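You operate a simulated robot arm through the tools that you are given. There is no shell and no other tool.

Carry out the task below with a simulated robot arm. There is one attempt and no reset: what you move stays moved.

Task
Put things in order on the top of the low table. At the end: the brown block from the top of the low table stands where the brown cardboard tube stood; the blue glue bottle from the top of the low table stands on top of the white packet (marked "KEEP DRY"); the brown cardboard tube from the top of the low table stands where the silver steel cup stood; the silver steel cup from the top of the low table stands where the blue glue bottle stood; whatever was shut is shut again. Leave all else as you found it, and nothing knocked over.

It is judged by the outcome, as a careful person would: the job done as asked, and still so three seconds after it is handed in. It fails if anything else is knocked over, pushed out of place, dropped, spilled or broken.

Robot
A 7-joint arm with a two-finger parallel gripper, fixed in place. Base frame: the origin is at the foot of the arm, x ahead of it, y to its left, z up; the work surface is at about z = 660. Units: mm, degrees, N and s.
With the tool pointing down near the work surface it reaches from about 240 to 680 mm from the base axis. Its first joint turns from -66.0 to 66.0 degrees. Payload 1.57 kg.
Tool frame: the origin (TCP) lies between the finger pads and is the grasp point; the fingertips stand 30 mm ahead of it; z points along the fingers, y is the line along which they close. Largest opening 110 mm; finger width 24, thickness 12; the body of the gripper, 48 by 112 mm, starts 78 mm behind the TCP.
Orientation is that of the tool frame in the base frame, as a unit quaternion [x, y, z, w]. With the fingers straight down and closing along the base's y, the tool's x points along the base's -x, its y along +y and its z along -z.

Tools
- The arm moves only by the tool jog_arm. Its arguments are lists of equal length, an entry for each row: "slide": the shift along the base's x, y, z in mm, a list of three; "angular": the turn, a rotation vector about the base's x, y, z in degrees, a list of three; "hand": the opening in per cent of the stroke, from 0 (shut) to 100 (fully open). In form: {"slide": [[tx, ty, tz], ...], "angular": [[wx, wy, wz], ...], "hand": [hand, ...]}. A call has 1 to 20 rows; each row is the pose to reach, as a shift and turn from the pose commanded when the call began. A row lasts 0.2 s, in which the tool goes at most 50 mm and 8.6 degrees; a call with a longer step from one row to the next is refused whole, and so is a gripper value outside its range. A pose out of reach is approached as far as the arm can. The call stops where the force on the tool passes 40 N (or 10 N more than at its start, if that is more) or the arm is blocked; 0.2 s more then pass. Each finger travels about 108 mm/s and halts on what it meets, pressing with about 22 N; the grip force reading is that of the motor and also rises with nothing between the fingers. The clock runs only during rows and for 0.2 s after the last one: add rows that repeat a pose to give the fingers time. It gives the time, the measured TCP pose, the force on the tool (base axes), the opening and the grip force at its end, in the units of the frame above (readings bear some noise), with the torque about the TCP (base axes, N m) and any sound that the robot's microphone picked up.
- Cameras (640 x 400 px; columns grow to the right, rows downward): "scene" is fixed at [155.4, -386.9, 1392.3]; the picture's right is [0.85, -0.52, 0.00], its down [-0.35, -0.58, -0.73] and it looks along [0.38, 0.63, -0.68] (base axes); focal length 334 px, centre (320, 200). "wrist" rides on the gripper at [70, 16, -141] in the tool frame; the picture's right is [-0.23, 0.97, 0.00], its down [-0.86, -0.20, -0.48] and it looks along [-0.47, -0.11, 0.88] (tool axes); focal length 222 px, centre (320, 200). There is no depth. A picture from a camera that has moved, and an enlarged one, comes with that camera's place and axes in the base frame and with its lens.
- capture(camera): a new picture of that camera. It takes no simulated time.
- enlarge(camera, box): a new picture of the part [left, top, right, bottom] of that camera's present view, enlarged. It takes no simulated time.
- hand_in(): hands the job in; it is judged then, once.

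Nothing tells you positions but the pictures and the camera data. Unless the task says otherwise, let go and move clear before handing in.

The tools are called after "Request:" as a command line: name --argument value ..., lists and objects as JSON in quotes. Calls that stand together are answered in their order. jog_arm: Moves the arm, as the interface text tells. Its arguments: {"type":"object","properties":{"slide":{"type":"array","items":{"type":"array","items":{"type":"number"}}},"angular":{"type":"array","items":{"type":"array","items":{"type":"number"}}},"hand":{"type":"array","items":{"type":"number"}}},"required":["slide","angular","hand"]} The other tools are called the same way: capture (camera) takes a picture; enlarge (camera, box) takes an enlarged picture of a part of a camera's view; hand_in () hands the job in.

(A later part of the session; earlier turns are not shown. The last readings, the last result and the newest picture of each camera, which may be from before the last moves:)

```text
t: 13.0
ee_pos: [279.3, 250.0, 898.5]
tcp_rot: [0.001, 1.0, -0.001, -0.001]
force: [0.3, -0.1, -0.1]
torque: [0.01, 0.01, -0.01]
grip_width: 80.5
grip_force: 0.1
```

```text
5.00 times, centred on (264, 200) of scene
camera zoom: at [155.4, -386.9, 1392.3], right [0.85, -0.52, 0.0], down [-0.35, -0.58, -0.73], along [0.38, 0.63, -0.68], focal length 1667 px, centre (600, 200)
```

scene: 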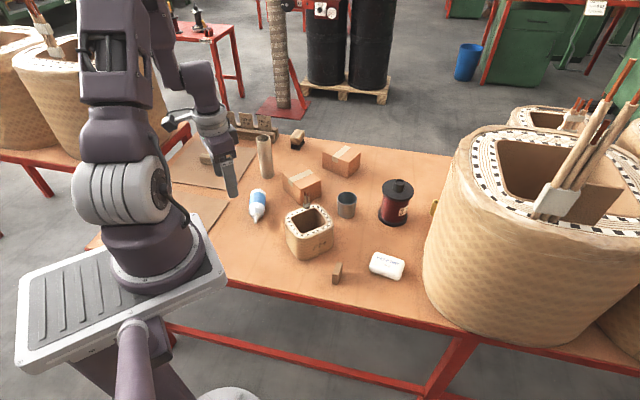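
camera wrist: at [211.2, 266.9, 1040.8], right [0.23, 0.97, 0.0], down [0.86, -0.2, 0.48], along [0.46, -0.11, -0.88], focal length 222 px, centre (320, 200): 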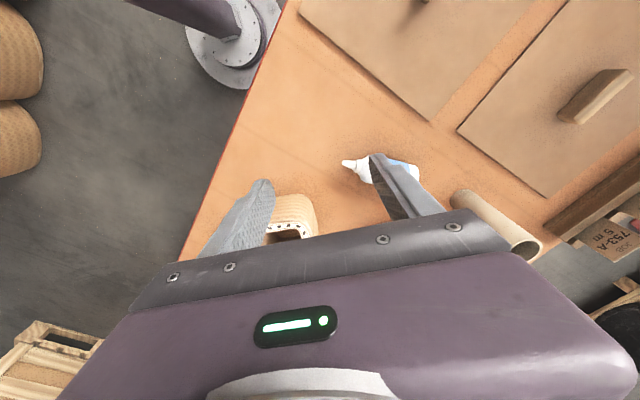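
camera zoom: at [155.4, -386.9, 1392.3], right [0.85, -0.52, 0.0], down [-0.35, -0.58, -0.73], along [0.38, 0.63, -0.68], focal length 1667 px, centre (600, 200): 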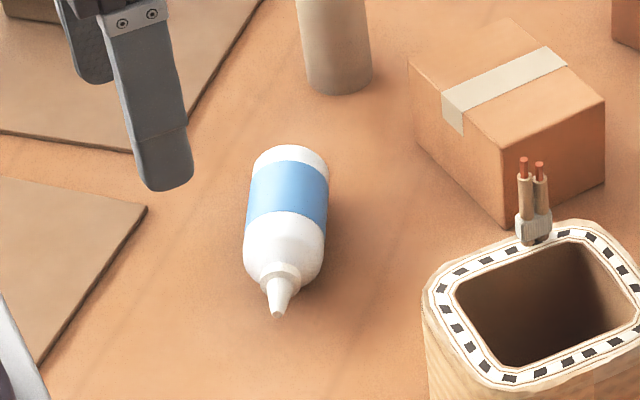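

Request:
jog_arm --slide '[[0, 0, 0], [0, 0, 0], [0, 0, 0]]' --angular '[[0, 0, 0], [0, 0, 0], [0, 0, 0]]' --hand '[73, 73, 73]'

Request:
enlarge --camera "scene" --box '[200, 160, 328, 240]'

Request:
capture --camera "wrist"

```text
t: 13.8
ee_pos: [280.9, 250.8, 897.8]
tcp_rot: [0.001, 1.0, 0.0, 0.0]
force: [0.4, 0.4, -0.5]
torque: [0.01, 0.01, 0.0]
grip_width: 80.1
grip_force: 0.1
```

```text
5.00 times, centred on (264, 200) of scene
camera zoom: at [155.4, -386.9, 1392.3], right [0.85, -0.52, 0.0], down [-0.35, -0.58, -0.73], along [0.38, 0.63, -0.68], focal length 1667 px, centre (600, 200)
```

zoom: 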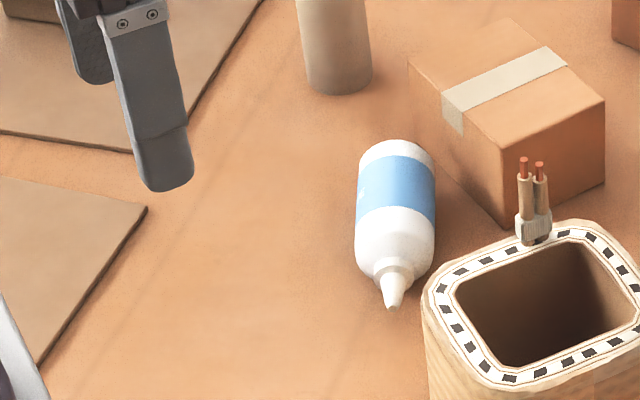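

```text
taken
camera wrist: at [211.2, 266.9, 1040.5], right [0.23, 0.97, 0.0], down [0.86, -0.2, 0.48], along [0.46, -0.11, -0.88], focal length 222 px, centre (320, 200)
```

wrist: 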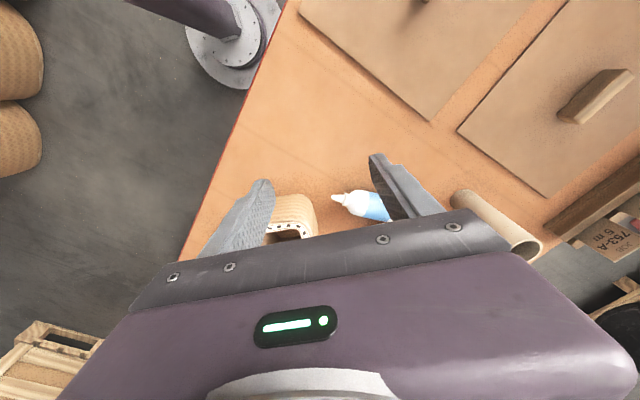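

The bottle is rolling slowly towards the cardboard box. I can't intercept it in time, so I'll let it settle and check.

Request:
jog_arm --slide '[[0, 0, 0], [0, 0, 0], [0, 0, 0], [0, 0, 0]]' --angular '[[0, 0, 0], [0, 0, 0], [0, 0, 0], [0, 0, 0]]' --hand '[73, 73, 73, 73]'

Request:
enlarge --camera "scene" --box '[220, 160, 348, 240]'

Request:
capture --camera "scene"

```text
t: 14.8
ee_pos: [279.3, 251.0, 898.5]
tcp_rot: [0.001, 1.0, -0.001, -0.001]
force: [-0.1, 0.0, -0.2]
torque: [-0.05, -0.01, -0.01]
grip_width: 80.5
grip_force: 0.1
```

```text
5.00 times, centred on (284, 200) of scene
camera zoom: at [155.4, -386.9, 1392.3], right [0.85, -0.52, 0.0], down [-0.35, -0.58, -0.73], along [0.38, 0.63, -0.68], focal length 1667 px, centre (500, 200)
```

zoom: 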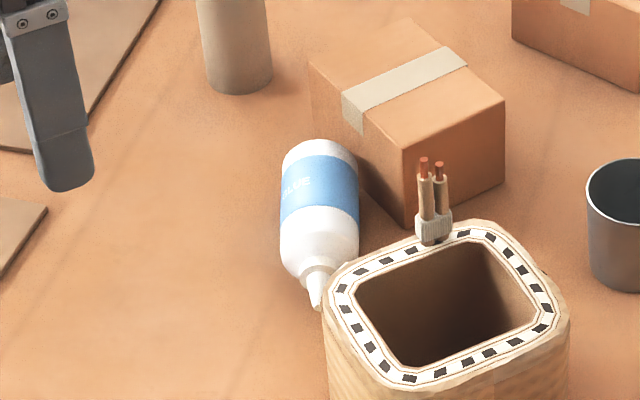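

```text
taken
```

scene: 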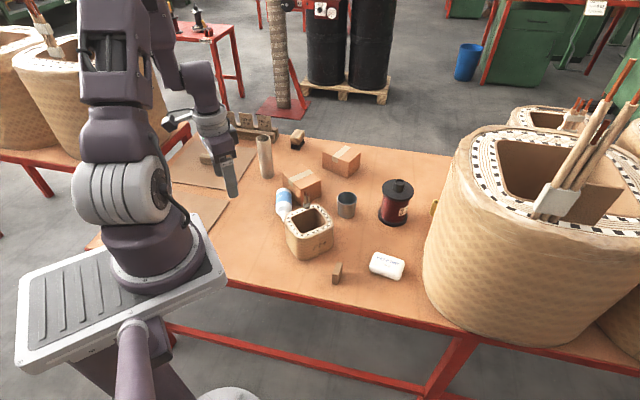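

Request:
jog_arm --slide '[[0, 0, 0], [0, 0, 0], [0, 0, 0], [0, 0, 0], [0, 0, 0]]' --angular '[[0, 0, 0], [0, 0, 0], [0, 0, 0], [0, 0, 0], [0, 0, 0]]' --hand '[100, 100, 100, 100, 100]'

Request:
enlarge --camera "scene" --box '[220, 160, 348, 240]'

Request:
capture --camera "wrist"

```text
t: 16.0
ee_pos: [279.9, 250.3, 898.3]
tcp_rot: [0.0, 1.0, -0.001, -0.002]
force: [-0.6, -0.6, 0.5]
torque: [-0.02, 0.0, 0.0]
grip_width: 109.8
grip_force: 0.0
```

```text
5.00 times, centred on (284, 200) of scene
camera zoom: at [155.4, -386.9, 1392.3], right [0.85, -0.52, 0.0], down [-0.35, -0.58, -0.73], along [0.38, 0.63, -0.68], focal length 1667 px, centre (500, 200)
```

zoom: 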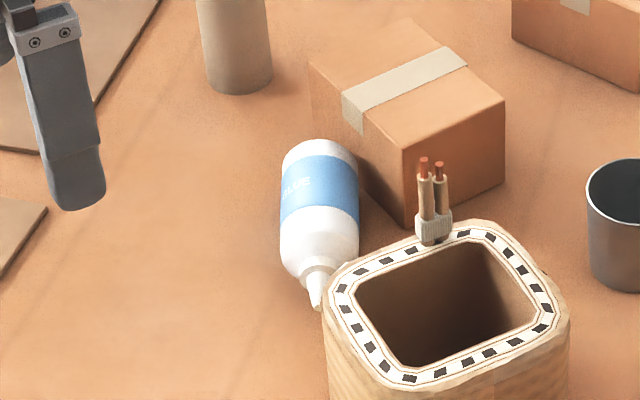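

```text
taken
camera wrist: at [211.2, 266.9, 1040.5], right [0.23, 0.97, 0.0], down [0.86, -0.2, 0.48], along [0.46, -0.11, -0.88], focal length 222 px, centre (320, 200)
```

wrist: 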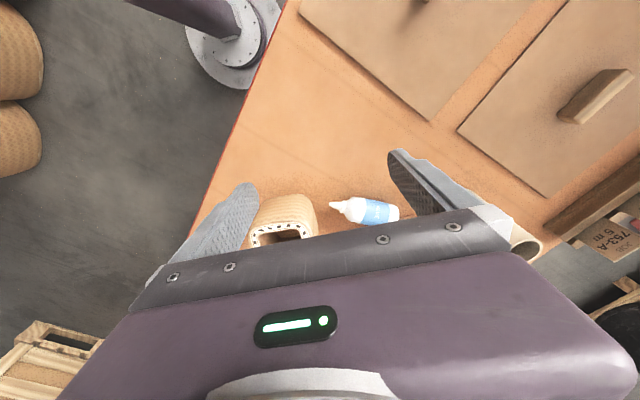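

The bottle is at rest against the box and the woven basket, and neither seems to have moved. Its old spot is now empty, so I'll first test there, over free table, whether a tool turned to face along the arm can go down low.

Request:
jog_arm --slide '[[0, 2, 0], [-1, 4, 0], [-2, 6, 0], [-3, 8, 0], [-4, 11, 0], [-4, 11, -30], [-4, 11, -60], [-4, 11, -90], [-4, 11, -120], [-4, 11, -150], [-4, 11, -175], [-4, 11, -175]]' --angular '[[0, 0, 8], [0, 0, 16], [0, 0, 24], [0, 0, 32], [0, 0, 40], [0, 0, 40], [0, 0, 40], [0, 0, 40], [0, 0, 40], [0, 0, 40], [0, 0, 40], [0, 0, 40]]' --hand '[73, 73, 73, 73, 73, 73, 73, 73, 73, 73, 73, 73]'

Request:
capture --camera "scene"

Request:
capture --camera "wrist"

```text
t: 18.6
ee_pos: [279.0, 261.5, 724.2]
tcp_rot: [-0.341, 0.94, -0.001, -0.001]
force: [0.6, -0.4, 0.2]
torque: [-0.02, -0.03, 0.01]
grip_width: 80.2
grip_force: 0.1
out of reach, approached as far as the arm can: row 7, 8, 9
```

```text
taken
```

scene: 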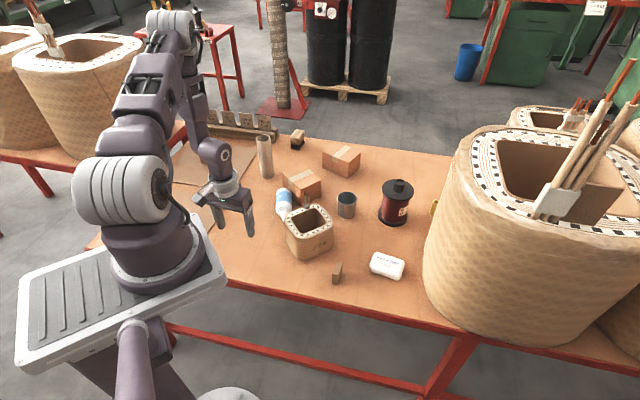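

```text
taken
camera wrist: at [214.5, 229.8, 864.8], right [-0.45, 0.89, 0.0], down [0.78, 0.4, 0.48], along [0.43, 0.21, -0.88], focal length 222 px, centre (320, 200)
```

wrist: 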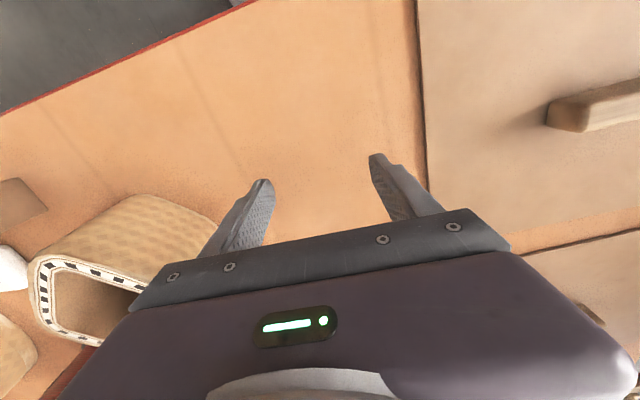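

Low poses near the robot do work once the arm settles into another posture. The bottle now lies with its nozzle towards about (413, 242) and base near (474, 358). I'll raise and look at it from above, with the fingers turned across it.

Request:
jog_arm --slide '[[0, 0, 20], [0, 0, 40], [0, 0, 60], [0, 0, 80], [0, 0, 100], [0, 0, 120], [0, 0, 140], [0, 0, 156], [30, 10, 156], [60, 20, 156], [90, 30, 156], [120, 38, 156], [150, 48, 156], [172, 57, 156], [172, 57, 156]]' --angular '[[0, 0, 0], [0, 0, 0], [0, 0, 0], [0, 0, 0], [0, 0, 0], [0, 0, 0], [0, 0, 0], [0, 0, 0], [0, 0, 5], [0, 0, 10], [0, 0, 15], [0, 0, 20], [0, 0, 22], [0, 0, 22.4], [0, 0, 22.4]]' --hand '[73, 73, 73, 73, 73, 73, 73, 73, 73, 73, 73, 73, 73, 73, 73]'

Request:
capture --camera "wrist"

Request:
capture --camera "scene"

```text
t: 21.8
ee_pos: [448.8, 318.7, 880.9]
tcp_rot: [-0.517, 0.856, -0.001, -0.001]
force: [0.0, -0.2, 0.2]
torque: [0.0, -0.01, 0.01]
grip_width: 80.4
grip_force: 0.0
out of reach, approached as far as the arm can: row 3, 4
```

```text
taken
camera wrist: at [401.7, 263.8, 1022.1], right [-0.76, 0.65, 0.0], down [0.57, 0.67, 0.48], along [0.31, 0.36, -0.88], focal length 222 px, centre (320, 200)
```

wrist: 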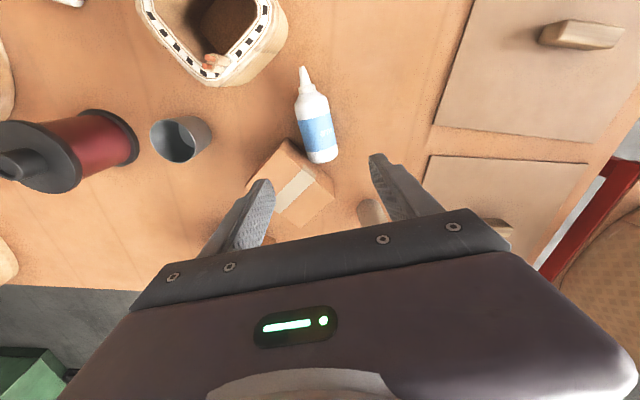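

```text
taken
```

scene: 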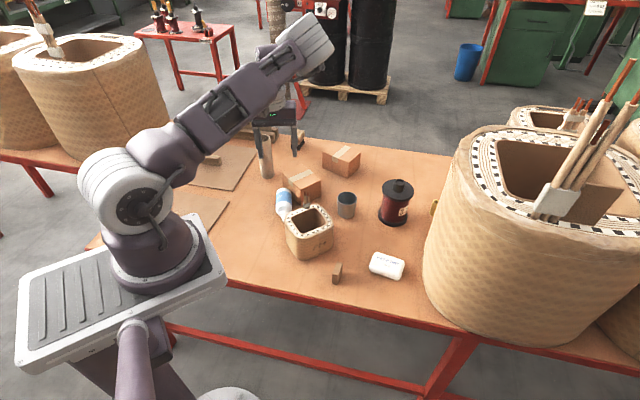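

Request:
enlarge --camera "wrist" --box '[240, 55, 400, 175]'

Request:
enlarge --camera "wrist" --box '[130, 0, 386, 160]'

Request:
enlarge --camera "scene" --box '[250, 160, 346, 225]'

```text
3.33 times, centred on (320, 115) of wrist
camera zoom: at [401.7, 263.8, 1022.1], right [-0.76, 0.65, 0.0], down [0.57, 0.67, 0.48], along [0.31, 0.36, -0.88], focal length 740 px, centre (320, 483)
```

zoom: 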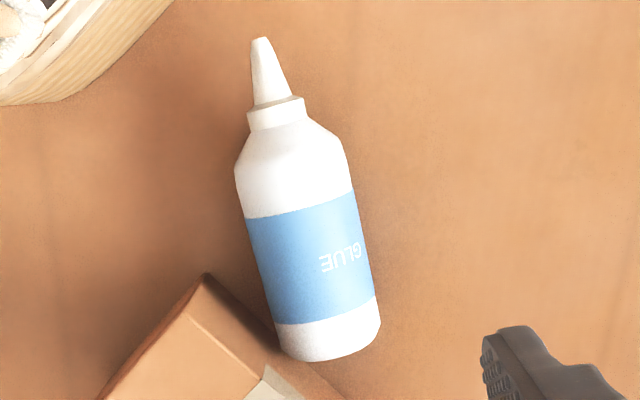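

```text
2.50 times, centred on (258, 80) of wrist
camera zoom: at [401.7, 263.8, 1022.1], right [-0.76, 0.65, 0.0], down [0.57, 0.67, 0.48], along [0.31, 0.36, -0.88], focal length 555 px, centre (475, 500)
```

zoom: 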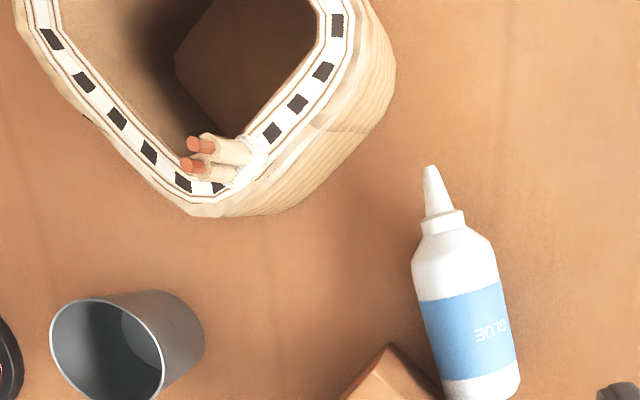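

```text
6.15 times, centred on (298, 192) of scene
camera zoom: at [155.4, -386.9, 1392.3], right [0.85, -0.52, 0.0], down [-0.35, -0.58, -0.73], along [0.38, 0.63, -0.68], focal length 2052 px, centre (455, 246)
```

zoom: 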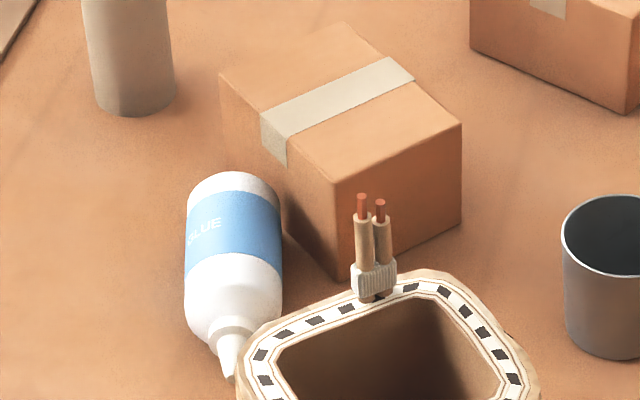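

The bottle axis runs from the tip (409, 238) towards azimuth 62.5°, with the box corner near (498.5, 293). I'll tilt the tool 30° about the closing axis while still high up, so that I can later turn the bottle nozzle-down with the tool pointing outward.

Request:
jog_arm --slide '[[0, 0, 0], [0, 0, 0], [-1, -3, 0], [-2, -6, 0], [-2, -9, 0], [-2, -9, 0]]' --angular '[[-5.32, 2.77, 0], [-10.64, 5.54, 0], [-15.96, 8.31, 0], [-21.3, 11.1, 0], [-26.6, 13.86, 0], [-26.6, 13.86, 0]]' --hand '[70, 66, 62, 58, 58, 58]'

Request:
capture --camera "wrist"

Request:
capture --camera "scene"

```text
t: 23.2
ee_pos: [417.3, 293.3, 881.7]
tcp_rot: [-0.5, 0.827, -0.136, -0.22]
force: [0.8, 0.0, 0.5]
torque: [0.0, 0.02, 0.0]
grip_width: 63.9
grip_force: 0.0
out of reach, approached as far as the arm can: row 4, 5, 6
```

```text
taken
camera wrist: at [408.0, 310.0, 1038.8], right [-0.77, 0.63, -0.12], down [0.63, 0.78, -0.01], along [0.08, -0.09, -0.99], focal length 222 px, centre (320, 200)
```

wrist: 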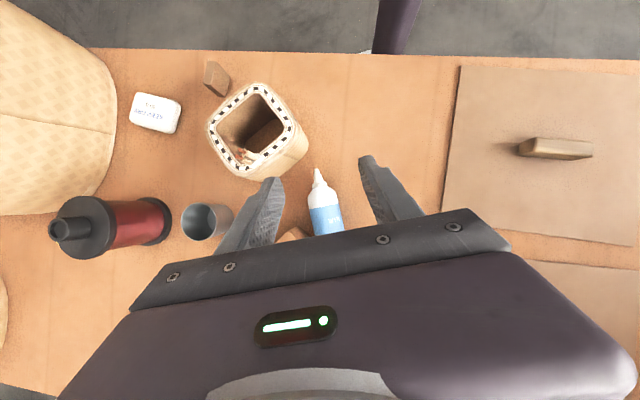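

```text
taken
```

scene: 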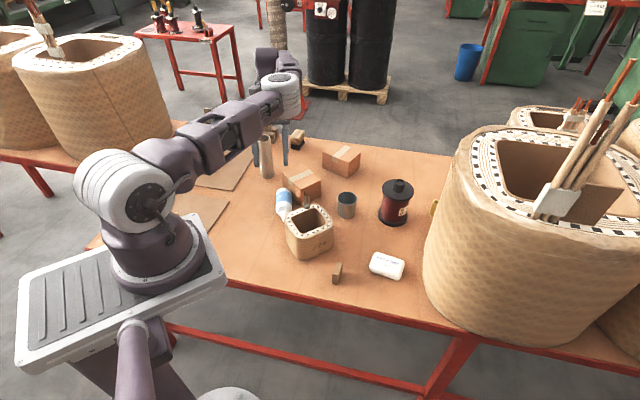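

At this height the leaning pose falls about 35 mm short. I'll see whether it becomes reachable lower down, staying above the box, bottle and basket rim.

Request:
jog_arm --slide '[[0, 0, -20], [0, 0, -40], [0, 0, -60], [0, 0, -80], [0, 0, -100], [0, 0, -110], [0, 0, -110], [0, 0, -110]]' --angular '[[0, 0, 0], [0, 0, 0], [0, 0, 0], [0, 0, 0], [0, 0, 0], [0, 0, 0], [0, 0, 0], [0, 0, 0]]' --hand '[58, 58, 58, 58, 58, 58, 58, 58]'

Request:
capture --camera "wrist"

Request:
capture --camera "scene"

```text
t: 25.0
ee_pos: [408.1, 284.5, 784.1]
tcp_rot: [-0.5, 0.826, -0.137, -0.221]
force: [-0.5, 0.2, -0.5]
torque: [0.01, -0.01, -0.01]
grip_width: 64.0
grip_force: 0.0
out of reach, approached as far as the arm can: row 2, 3, 4, 5, 6, 7, 8
```

```text
taken
camera wrist: at [397.0, 300.6, 941.5], right [-0.77, 0.63, -0.12], down [0.63, 0.78, -0.01], along [0.08, -0.08, -0.99], focal length 222 px, centre (320, 200)
```

wrist: 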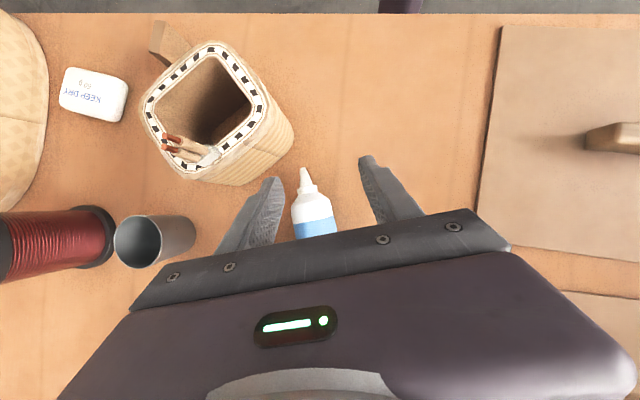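

```text
taken
```

scene: 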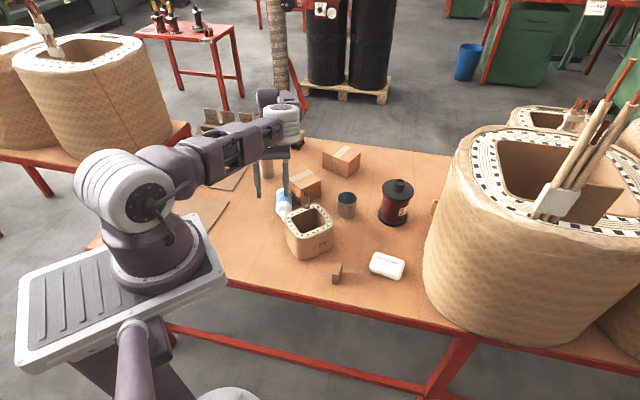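

The lean is limited by the arm's stretch and gets worse lower, so about 20° is the most I can use there. I'll go back up, level the tool, and test in free air whether a near-horizontal tool pose is possible near the packet.

Request:
jog_arm --slide '[[0, 0, 25], [0, 0, 50], [0, 0, 75], [0, 0, 100], [0, 0, 125], [0, 0, 140], [0, 0, 150], [0, 0, 150], [0, 0, 150], [0, 0, 150], [0, 0, 150]]' --angular '[[0, 0, 0], [0, 0, 0], [0, 0, 0], [0, 0, 0], [5.3, -2.77, 0], [10.6, -5.5, 0], [15.9, -8.3, 0], [21.2, -11.1, 0], [26.6, -13.86, 0], [26.6, -13.86, 0], [26.6, -13.86, 0]]' --hand '[58, 58, 58, 58, 58, 58, 58, 58, 58, 58, 58]'

Request:
enlarge --camera "scene" --box '[220, 120, 380, 230]'

```text
t: 27.4
ee_pos: [407.0, 283.7, 934.9]
tcp_rot: [-0.517, 0.856, -0.001, 0.0]
force: [0.5, 0.8, 0.4]
torque: [-0.01, 0.03, 0.01]
grip_width: 64.0
grip_force: 0.0
```

```text
3.64 times, centred on (300, 175) of scene
camera zoom: at [155.4, -386.9, 1392.3], right [0.85, -0.52, 0.0], down [-0.35, -0.58, -0.73], along [0.38, 0.63, -0.68], focal length 1213 px, centre (393, 291)
```

zoom: 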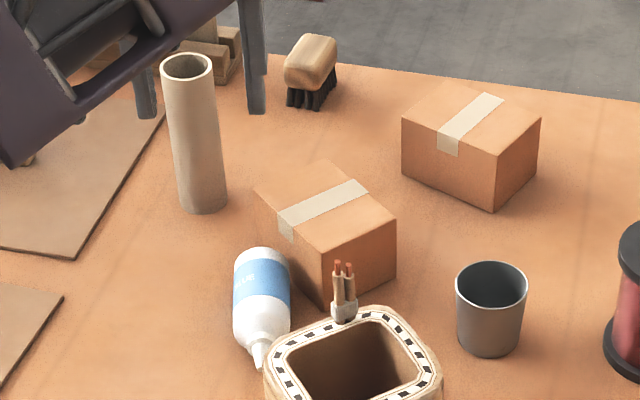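

Everything still stands as before. Now I'll swing over to the packet side, high up, with the tool turned back to yaw 0.

Request:
jog_arm --slide '[[9, -40, 0], [18, -80, 0], [27, -120, 0], [36, -160, 0], [45, -200, 0], [54, -240, 0], [63, -280, 0], [73, -320, 0], [73, -320, 0]]' --angular '[[0, 0, -7.8], [0, 0, -15.6], [0, 0, -23.4], [0, 0, -31.2], [0, 0, -39], [0, 0, -46.7], [0, 0, -54.5], [0, 0, -62.3], [0, 0, -62.3]]' --hand '[58, 58, 58, 58, 58, 58, 58, 58, 58]'

Request:
capture --camera "scene"

```text
t: 29.4
ee_pos: [481.5, -36.3, 933.8]
tcp_rot: [0.0, 1.0, -0.001, -0.001]
force: [0.0, -0.5, -0.4]
torque: [-0.01, 0.02, 0.0]
grip_width: 63.9
grip_force: 0.1
```

```text
taken
```

scene: 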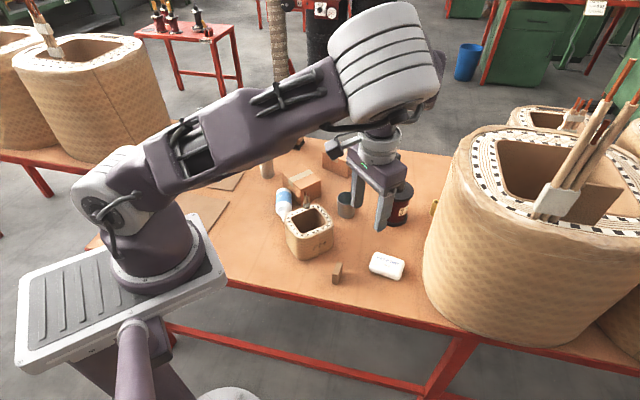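

Request:
jog_arm --slide '[[0, 0, 0], [0, 0, 0], [0, 0, 0], [0, 0, 0], [0, 0, 0], [0, 0, 0], [0, 0, 0], [0, 0, 0], [0, 0, 0]]' --angular '[[0, -7.5, 0], [0, -15, 0], [0, -22.5, 0], [0, -30, 0], [0, -37.5, 0], [0, -45, 0], [0, -52.5, 0], [0, -60, 0], [0, -60, 0]]' --hand '[58, 58, 58, 58, 58, 58, 58, 58, 58]'

Request:
capture --camera "scene"

```text
t: 31.4
ee_pos: [522.1, -32.6, 933.0]
tcp_rot: [0.001, 0.866, -0.001, 0.5]
force: [0.5, 0.2, 0.0]
torque: [-0.04, -0.01, 0.01]
grip_width: 63.8
grip_force: 0.1
out of reach, approached as far as the arm can: row 7, 8, 9
```

```text
taken
```

scene: 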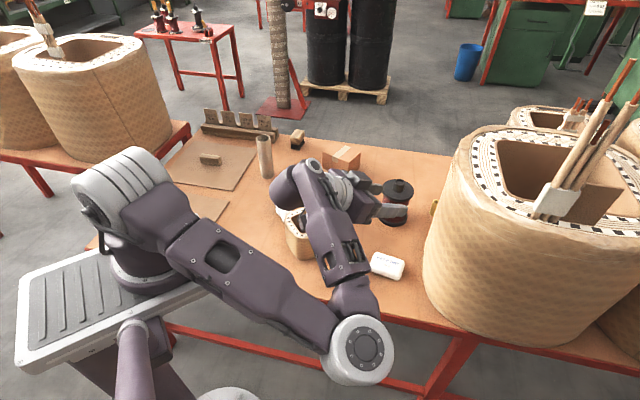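

That pose works only with the elbow dropping low, so I prefer a gentler way: pick the bottle up with a vertical tool, lay it on free table nearer the robot without letting it go free, re-grip it at 45° while it is confined by the fingers, and then turn it upright. First I'll level the tool again.

Request:
jog_arm --slide '[[0, 0, 0], [0, 0, 0], [0, 0, 0], [0, 0, 0], [0, 0, 0], [0, 0, 0], [0, 0, 0], [0, 0, 0], [0, 0, 0]]' --angular '[[0, 7.5, 0], [0, 15, 0], [0, 22.5, 0], [0, 30, 0], [0, 37.5, 0], [0, 45, 0], [0, 52.5, 0], [0, 60, 0], [0, 60, 0]]' --hand '[58, 58, 58, 58, 58, 58, 58, 58, 58]'

Request:
capture --camera "scene"

```text
t: 33.4
ee_pos: [522.0, -31.6, 932.9]
tcp_rot: [0.0, 1.0, -0.001, -0.002]
force: [0.4, 0.4, 0.0]
torque: [0.03, 0.04, 0.0]
grip_width: 63.9
grip_force: 0.0
```

```text
taken
```

scene: 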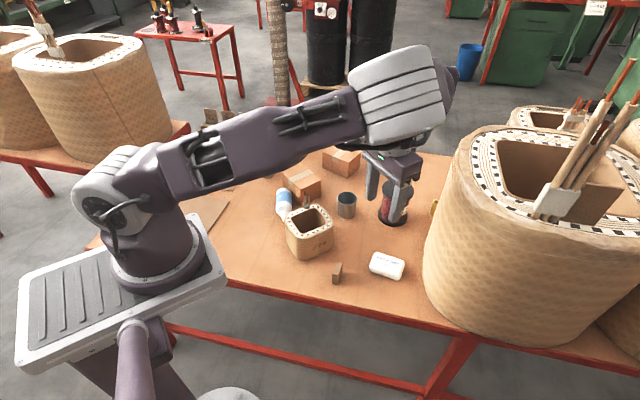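

Request:
jog_arm --slide '[[-8, 38, 0], [-16, 76, 0], [-25, 114, 0], [-34, 152, 0], [-43, 190, 0], [-52, 228, 0], [-61, 266, 0], [-70, 304, 0], [-78, 336.5, 0], [-78, 336.5, -20], [-78, 336.5, -40], [-78, 336.5, -60], [-78, 336.5, -60]]' --angular '[[0, 0, 7], [0, 0, 14], [0, 0, 21], [0, 0, 28], [0, 0, 35], [0, 0, 42], [0, 0, 49], [0, 0, 56], [0, 0, 62.5], [0, 0, 62.5], [0, 0, 62.5], [0, 0, 62.5], [0, 0, 62.5]]' --hand '[58, 58, 58, 58, 58, 58, 58, 58, 58, 58, 58, 58, 58]'

Request:
capture --camera "wrist"

Request:
capture --camera "scene"

```text
t: 36.2
ee_pos: [442.1, 305.2, 871.8]
tcp_rot: [-0.518, 0.855, -0.002, 0.0]
force: [-0.1, 0.4, -0.6]
torque: [-0.04, 0.0, 0.01]
grip_width: 63.5
grip_force: 0.1
```

```text
taken
camera wrist: at [395.6, 250.0, 1014.4], right [-0.76, 0.65, 0.0], down [0.57, 0.67, 0.48], along [0.31, 0.36, -0.88], focal length 222 px, centre (320, 200)
```

wrist: 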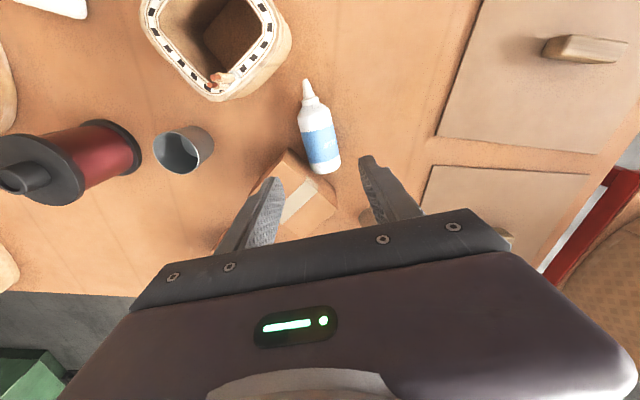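

```text
taken
```

scene: 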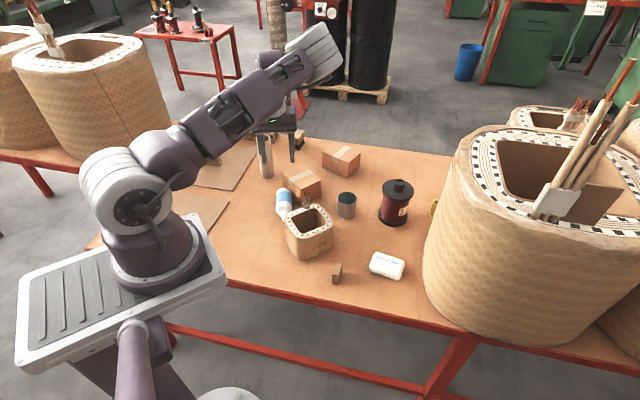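

Request:
enlarge --camera "wrist" --box '[250, 70, 394, 180]'

Request:
enlarge --camera "scene" --box '[250, 130, 346, 225]'

```text
3.64 times, centred on (322, 125) of wrist
camera zoom: at [395.6, 250.0, 1014.4], right [-0.76, 0.65, 0.0], down [0.57, 0.67, 0.48], along [0.31, 0.36, -0.88], focal length 808 px, centre (313, 473)
```

zoom: 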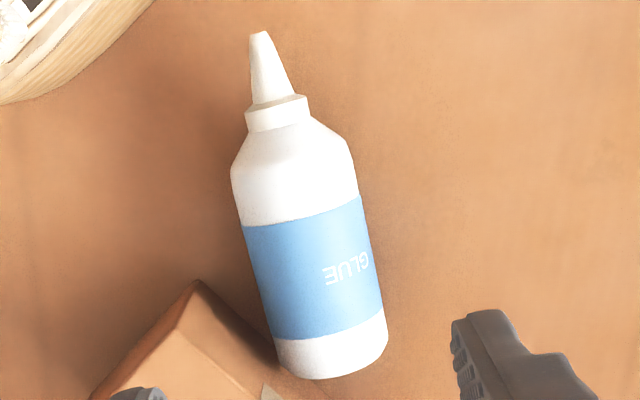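

```text
4.21 times, centred on (298, 178) of scene
camera zoom: at [155.4, -386.9, 1392.3], right [0.85, -0.52, 0.0], down [-0.35, -0.58, -0.73], along [0.38, 0.63, -0.68], focal length 1404 px, centre (413, 295)
```

zoom: 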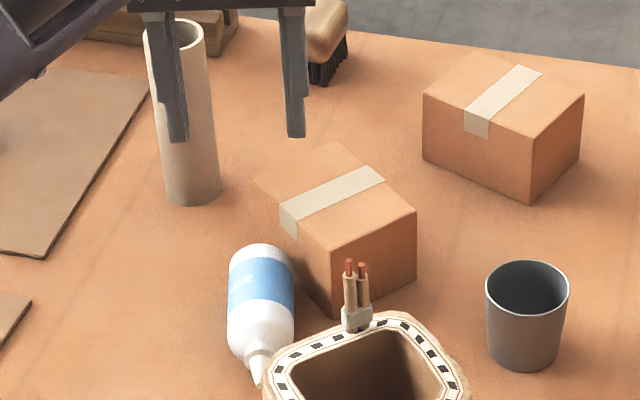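

The bottle's grip point is (445, 304.7); I'm about 2.4 mm off in x. I'll correct and descend partway, staying above the box top.

Request:
jog_arm --slide '[[2.4, 0.2, -20], [2.4, 0.2, -40], [2.4, 0.2, -60], [2.4, 0.2, -80], [2.4, 0.2, -100], [2.4, 0.2, -108], [2.4, 0.2, -108]]' --angular '[[0, 0, 0], [0, 0, 0], [0, 0, 0], [0, 0, 0], [0, 0, 0], [0, 0, 0], [0, 0, 0]]' --hand '[58, 58, 58, 58, 58, 58, 58]'

Request:
capture --camera "wrist"

Request:
enlarge --camera "scene" --box '[240, 120, 352, 225]'

```text
t: 37.8
ee_pos: [445.9, 304.7, 765.5]
tcp_rot: [-0.519, 0.855, -0.002, 0.0]
force: [0.4, -0.8, -0.5]
torque: [-0.02, -0.01, 0.0]
grip_width: 63.8
grip_force: 0.0
```

```text
taken
camera wrist: at [398.5, 248.9, 906.2], right [-0.76, 0.65, 0.0], down [0.57, 0.67, 0.48], along [0.31, 0.36, -0.88], focal length 222 px, centre (320, 200)
```

wrist: 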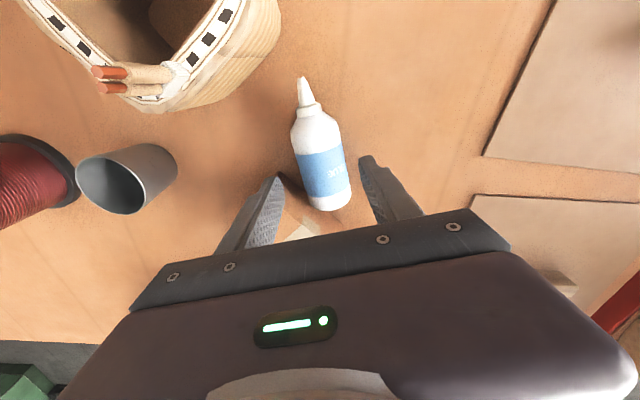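

```text
3.81 times, centred on (296, 172) of scene
camera zoom: at [155.4, -386.9, 1392.3], right [0.85, -0.52, 0.0], down [-0.35, -0.58, -0.73], along [0.38, 0.63, -0.68], focal length 1270 px, centre (411, 305)
```

zoom: 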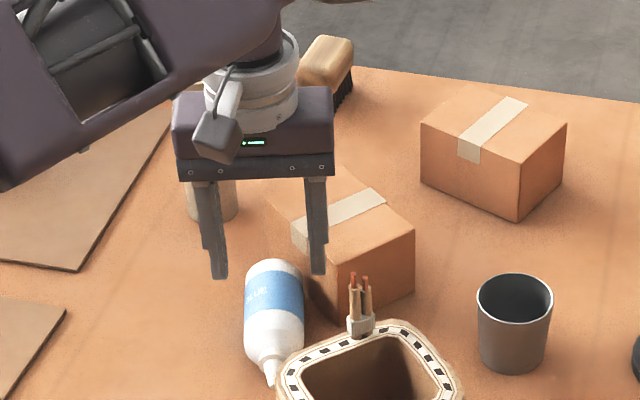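

Request:
enlarge --camera "wrist" --box '[210, 60, 434, 240]'

```text
2.22 times, centred on (322, 150) of wrist
camera zoom: at [398.5, 248.9, 906.2], right [-0.76, 0.65, 0.0], down [0.57, 0.67, 0.48], along [0.31, 0.36, -0.88], focal length 494 px, centre (316, 311)
```

zoom: 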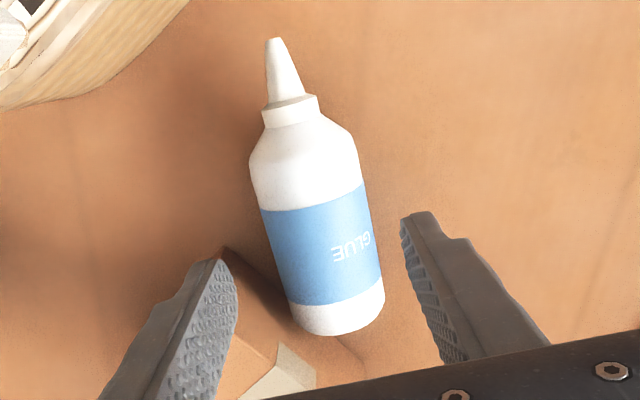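

The bottle lies centred between the fingers to within a millimetre. Descending to grip height with clearance to the table.

Request:
jog_arm --slide '[[0, 0, -16], [0, 0, -32], [0, 0, -48], [0, 0, -60], [0, 0, -67], [0, 0, -67]]' --angular '[[0, 0, 0], [0, 0, 0], [0, 0, 0], [0, 0, 0], [0, 0, 0], [0, 0, 0]]' --hand '[58, 58, 58, 58, 58, 58]'

Request:
enlarge --camera "wrist" --box '[210, 60, 434, 240]'

Request:
enlarge --camera "scene" --box '[240, 140, 352, 230]'

```text
t: 39.2
ee_pos: [443.9, 304.2, 698.1]
tcp_rot: [-0.519, 0.855, -0.001, -0.001]
force: [0.4, 0.5, 0.8]
torque: [-0.01, -0.01, 0.0]
grip_width: 63.9
grip_force: 0.0
```

```text
2.22 times, centred on (322, 150) of wrist
camera zoom: at [398.4, 249.8, 839.5], right [-0.76, 0.65, 0.0], down [0.57, 0.67, 0.48], along [0.31, 0.36, -0.88], focal length 494 px, centre (316, 311)
```

zoom: 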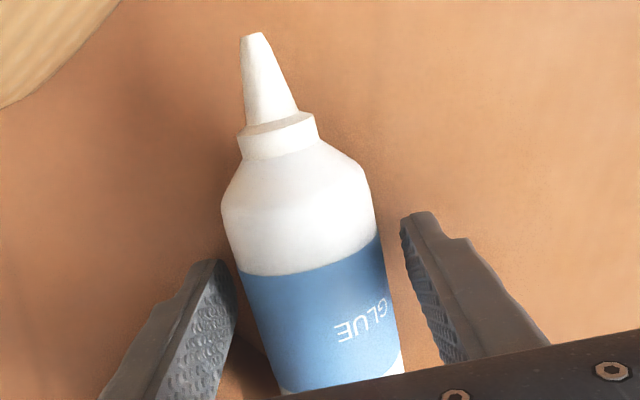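

```text
4.44 times, centred on (296, 185) of scene
camera zoom: at [155.4, -386.9, 1392.3], right [0.85, -0.52, 0.0], down [-0.35, -0.58, -0.73], along [0.38, 0.63, -0.68], focal length 1482 px, centre (427, 267)
```

zoom: 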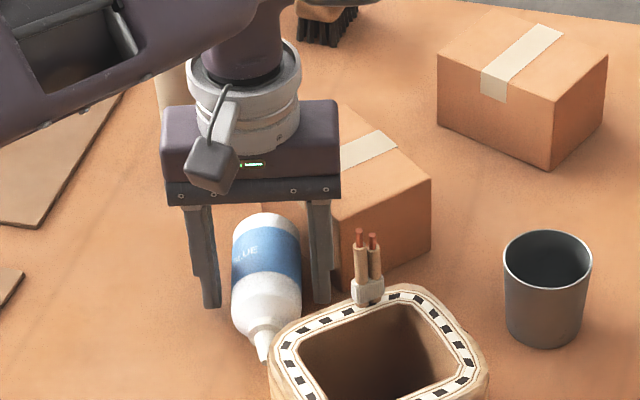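

Straddling nicely without contact. Closing gently.

Request:
jog_arm --slide '[[0, 0, 0], [0, 0, 0], [0, 0, 0], [0, 0, 0], [0, 0, 0], [0, 0, 0], [0, 0, 0], [0, 0, 0], [0, 0, 0]]' --angular '[[0, 0, 0], [0, 0, 0], [0, 0, 0], [0, 0, 0], [0, 0, 0], [0, 0, 0], [0, 0, 0], [0, 0, 0], [0, 0, 0]]' --hand '[55, 52, 49, 46, 43, 40, 36, 33, 33]'

Request:
enlarge --camera "wrist" --box '[210, 60, 434, 240]'

Request:
enlarge --camera "scene" --box '[240, 140, 352, 230]'

```text
t: 41.2
ee_pos: [444.5, 304.1, 697.7]
tcp_rot: [-0.519, 0.855, -0.001, 0.0]
force: [0.1, 0.2, 0.7]
torque: [-0.04, 0.02, 0.02]
grip_width: 46.4
grip_force: 22.0
```

```text
2.22 times, centred on (322, 150) of wrist
camera zoom: at [398.5, 249.7, 839.6], right [-0.76, 0.65, 0.0], down [0.57, 0.67, 0.48], along [0.31, 0.36, -0.88], focal length 494 px, centre (316, 311)
```

zoom: 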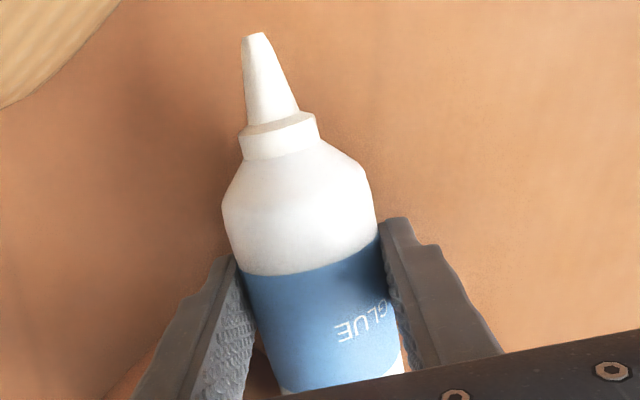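

```text
4.44 times, centred on (296, 185) of scene
camera zoom: at [155.4, -386.9, 1392.3], right [0.85, -0.52, 0.0], down [-0.35, -0.58, -0.73], along [0.38, 0.63, -0.68], focal length 1482 px, centre (427, 267)
```

zoom: 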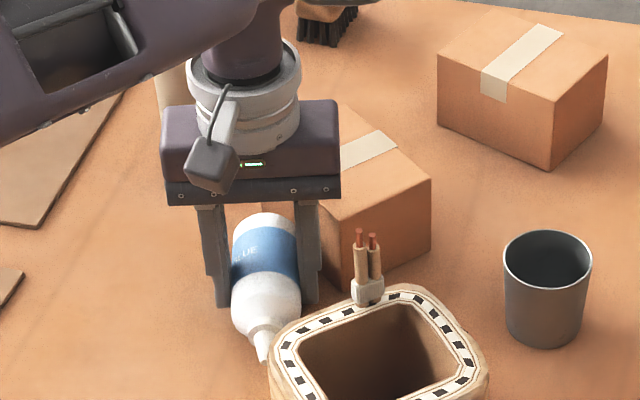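

The bottle is held (46.4 mm, 22 N). I'll ease it away from the box while lifting, then carry it high.

Request:
jog_arm --slide '[[-0.5, 0.3, 1], [-2, 1, 2.5], [-4.5, 2.3, 5], [-7, 3.6, 10], [-8, 4, 20], [-8, 4, 40], [-8, 4, 65], [-8, 4, 90], [-8, 4, 120], [-8, 4, 150], [-8, 4, 165], [-8, 4, 165]]' --angular '[[0, 0, 0], [0, 0, 0], [0, 0, 0], [0, 0, 0], [0, 0, 0], [0, 0, 0], [0, 0, 0], [0, 0, 0], [0, 0, 0], [0, 0, 0], [0, 0, 0], [0, 0, 0]]' --hand '[33, 33, 33, 33, 33, 33, 33, 33, 33, 33, 33, 33]'

Request:
capture --camera "wrist"

Request:
capture --camera "scene"

```text
t: 43.8
ee_pos: [436.4, 307.8, 863.7]
tcp_rot: [-0.519, 0.855, -0.001, -0.001]
force: [-0.3, 0.7, -1.4]
torque: [-0.01, 0.01, 0.02]
grip_width: 46.8
grip_force: 21.6
```

```text
taken
camera wrist: at [390.7, 253.7, 1004.2], right [-0.76, 0.65, 0.0], down [0.57, 0.67, 0.48], along [0.31, 0.36, -0.88], focal length 222 px, centre (320, 200)
```

wrist: 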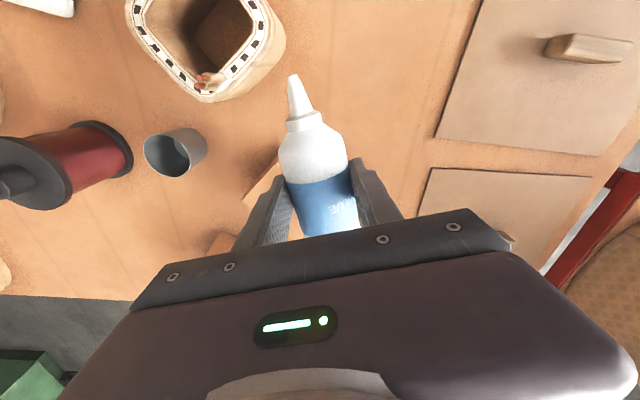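

```text
taken
```

scene: 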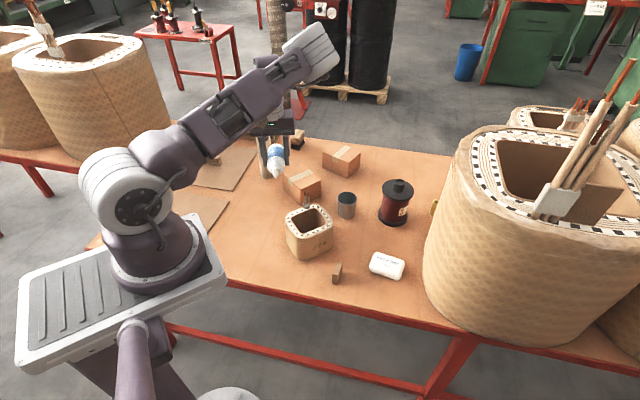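

Lifted safely; nothing else moved. Now I'll carry it over the free area near (285, 266), turn it to point its nozzle at the robot, and test the 45° lean in the air.

Request:
jog_arm --slide '[[-38, -10, 5], [-76, -21, 5], [-114, -31, 5], [-151.4, -41.8, 5], [-151.4, -41.8, 5], [-151.4, -41.8, 5], [-151.4, -41.8, 5], [-151.4, -41.8, 5], [-151.4, -41.8, 5], [-151.4, -41.8, 5], [-151.4, -41.8, 5]]' --angular '[[0, 0, -5], [0, 0, -10], [0, 0, -15], [0, 0, -19.4], [0, 0, -19.4], [0, 0, -19.4], [0, 0, -19.4], [0, 0, -19.4], [0, 0, -19.4], [0, 0, -19.4], [0, 0, -19.4]]' --hand '[33, 33, 33, 33, 33, 33, 33, 33, 33, 33, 33]'

Request:
capture --camera "scene"

```text
t: 46.2
ee_pos: [285.7, 267.1, 869.4]
tcp_rot: [-0.367, 0.93, -0.001, 0.0]
force: [0.5, 0.6, -1.8]
torque: [-0.01, 0.04, 0.0]
grip_width: 46.6
grip_force: 22.2
```

```text
taken
```

scene: 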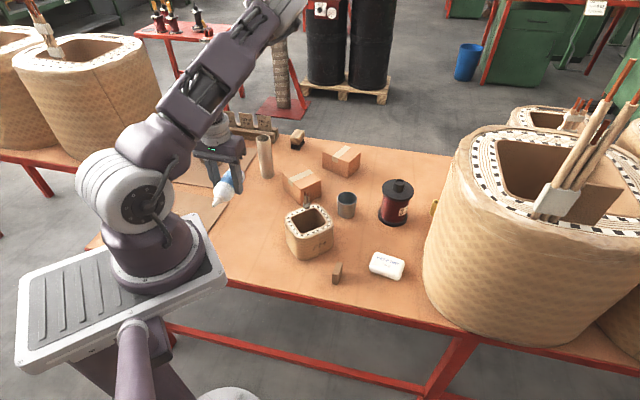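

Request:
jog_arm --slide '[[0, 0, -15], [0, 0, -30], [0, 0, -45], [0, 0, -60], [0, 0, -75], [0, 0, -90], [0, 0, -100], [0, 0, -100], [0, 0, -100]]' --angular '[[0, 0, 0], [0, 0, 0], [0, 0, 0], [0, 0, 0], [0, 0, 0], [0, 0, 0], [0, 0, 0], [0, 0, 0], [0, 0, 0]]' --hand '[33, 33, 33, 33, 33, 33, 33, 33, 33]'

Request:
capture --camera "scene"

```text
t: 48.2
ee_pos: [286.4, 266.2, 767.3]
tcp_rot: [-0.368, 0.93, -0.001, -0.001]
force: [0.0, -0.2, -1.4]
torque: [-0.02, -0.01, -0.02]
grip_width: 46.6
grip_force: 22.5
```

```text
taken
```

scene: 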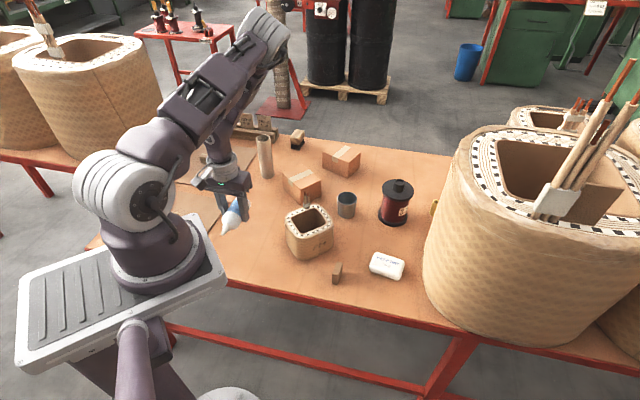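

Descending works here. Now test leaning 45° in place (nozzle rising, base dipping, still clear of the table).

Request:
jog_arm --slide '[[0, 0, 3], [0, 0, 6], [0, 0, 9], [0, 0, 12], [0, 0, 15], [0, 0, 18], [0, 0, 18]]' --angular '[[-5.12, 5.48, 0], [-10.23, 10.97, 0], [-15.35, 16.45, 0], [-20.5, 21.9, 0], [-25.6, 27.4, 0], [-30.7, 32.9, 0], [-30.7, 32.9, 0]]' --hand '[33, 33, 33, 33, 33, 33, 33]'

Request:
capture --camera "scene"

```text
t: 49.8
ee_pos: [285.0, 266.0, 786.8]
tcp_rot: [-0.34, 0.858, -0.142, -0.357]
force: [0.2, 0.2, -2.3]
torque: [0.02, 0.0, 0.02]
grip_width: 46.6
grip_force: 22.2
```

```text
taken
```

scene: 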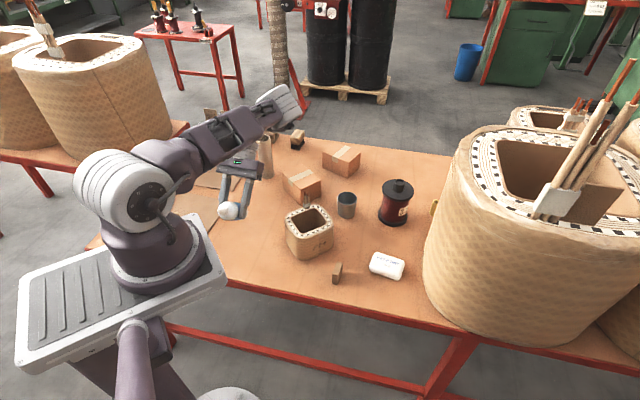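

The 45° lean is reachable here. I'll level again, lower until the bottle touches the table, then loosen slightly so it stays confined between the fingers.

Request:
jog_arm --slide '[[0, 0, -3], [0, 0, -6], [0, 0, -9], [0, 0, -12], [0, 0, -15], [0, 0, -18], [0, 0, -36], [0, 0, -54], [0, 0, -70], [0, 0, -80], [0, 0, -80]]' --angular '[[5.12, -5.48, 0], [10.23, -10.97, 0], [15.35, -16.45, 0], [20.5, -21.9, 0], [25.6, -27.4, 0], [30.7, -32.9, 0], [30.7, -32.9, 0], [30.7, -32.9, 0], [30.7, -32.9, 0], [30.7, -32.9, 0], [30.7, -32.9, 0]]' --hand '[33, 33, 33, 33, 33, 33, 33, 33, 33, 33, 33]'

Request:
enlarge --camera "scene" --box '[180, 150, 308, 250]'

```text
t: 52.2
ee_pos: [286.8, 267.2, 705.7]
tcp_rot: [-0.367, 0.93, 0.0, 0.0]
force: [0.0, 0.3, -1.3]
torque: [0.01, 0.03, 0.0]
grip_width: 46.6
grip_force: 22.0
```

```text
4.00 times, centred on (244, 200) of scene
camera zoom: at [155.4, -386.8, 1392.3], right [0.85, -0.52, 0.0], down [-0.35, -0.58, -0.73], along [0.38, 0.63, -0.68], focal length 1334 px, centre (624, 200)
```

zoom: 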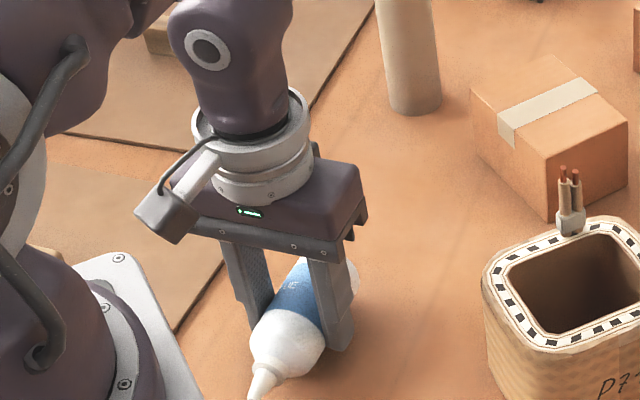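

Request:
jog_arm --slide '[[0, 0, -3], [0, 0, -5], [0, 0, -6.5], [0, 0, -7.5], [0, 0, -7.5]]' --angular '[[0, 0, 0], [0, 0, 0], [0, 0, 0], [0, 0, 0], [0, 0, 0]]' --hand '[33, 33, 33, 33, 33]'

```text
t: 53.4
ee_pos: [286.5, 266.7, 698.2]
tcp_rot: [-0.368, 0.93, -0.001, 0.0]
force: [0.4, -0.6, 14.4]
torque: [-0.34, 0.3, 0.04]
grip_width: 46.5
grip_force: 22.0
```

The bottle is touching the table. I'll relieve the pressure a little and loosen slowly to about 58 mm.

Request:
jog_arm --slide '[[0, 0, 0.8], [0, 0, 0.8], [0, 0, 0.8], [0, 0, 0.8], [0, 0, 0.8], [0, 0, 0.8], [0, 0, 0.8], [0, 0, 0.8], [0, 0, 0.8]]' --angular '[[0, 0, 0], [0, 0, 0], [0, 0, 0], [0, 0, 0], [0, 0, 0], [0, 0, 0], [0, 0, 0], [0, 0, 0], [0, 0, 0]]' --hand '[37, 40, 42, 43, 44, 46, 49, 52, 52]'

Request:
enlarge --camera "wrist" --box '[210, 60, 434, 240]'

Request:
enlarge --camera "scene" --box '[180, 150, 308, 250]'

```text
t: 55.4
ee_pos: [284.9, 267.2, 698.9]
tcp_rot: [-0.367, 0.93, -0.001, -0.001]
force: [0.5, 0.0, 1.5]
torque: [0.0, -0.01, 0.02]
grip_width: 57.2
grip_force: 0.1
```

```text
2.22 times, centred on (322, 150) of wrist
camera zoom: at [224.1, 230.3, 840.9], right [-0.5, 0.87, 0.0], down [0.76, 0.44, 0.48], along [0.41, 0.24, -0.88], focal length 494 px, centre (316, 311)
```

zoom: 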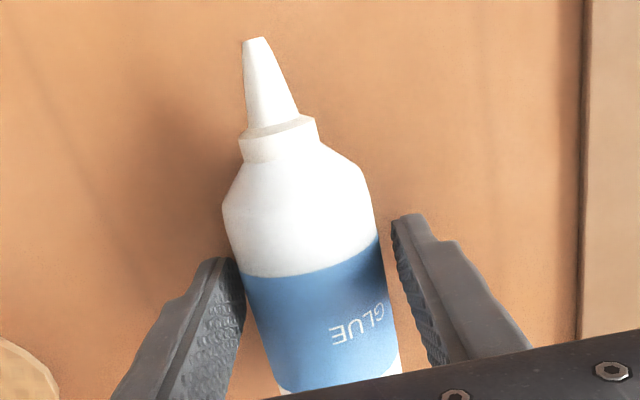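

```text
4.00 times, centred on (244, 200) of scene
camera zoom: at [155.4, -386.9, 1392.3], right [0.85, -0.52, 0.0], down [-0.35, -0.58, -0.73], along [0.38, 0.63, -0.68], focal length 1334 px, centre (624, 200)
```

zoom: 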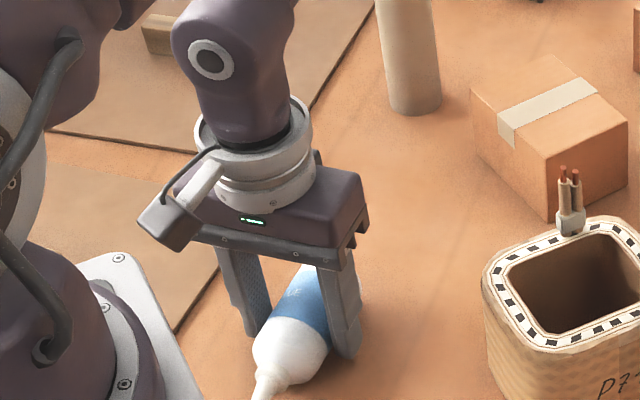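

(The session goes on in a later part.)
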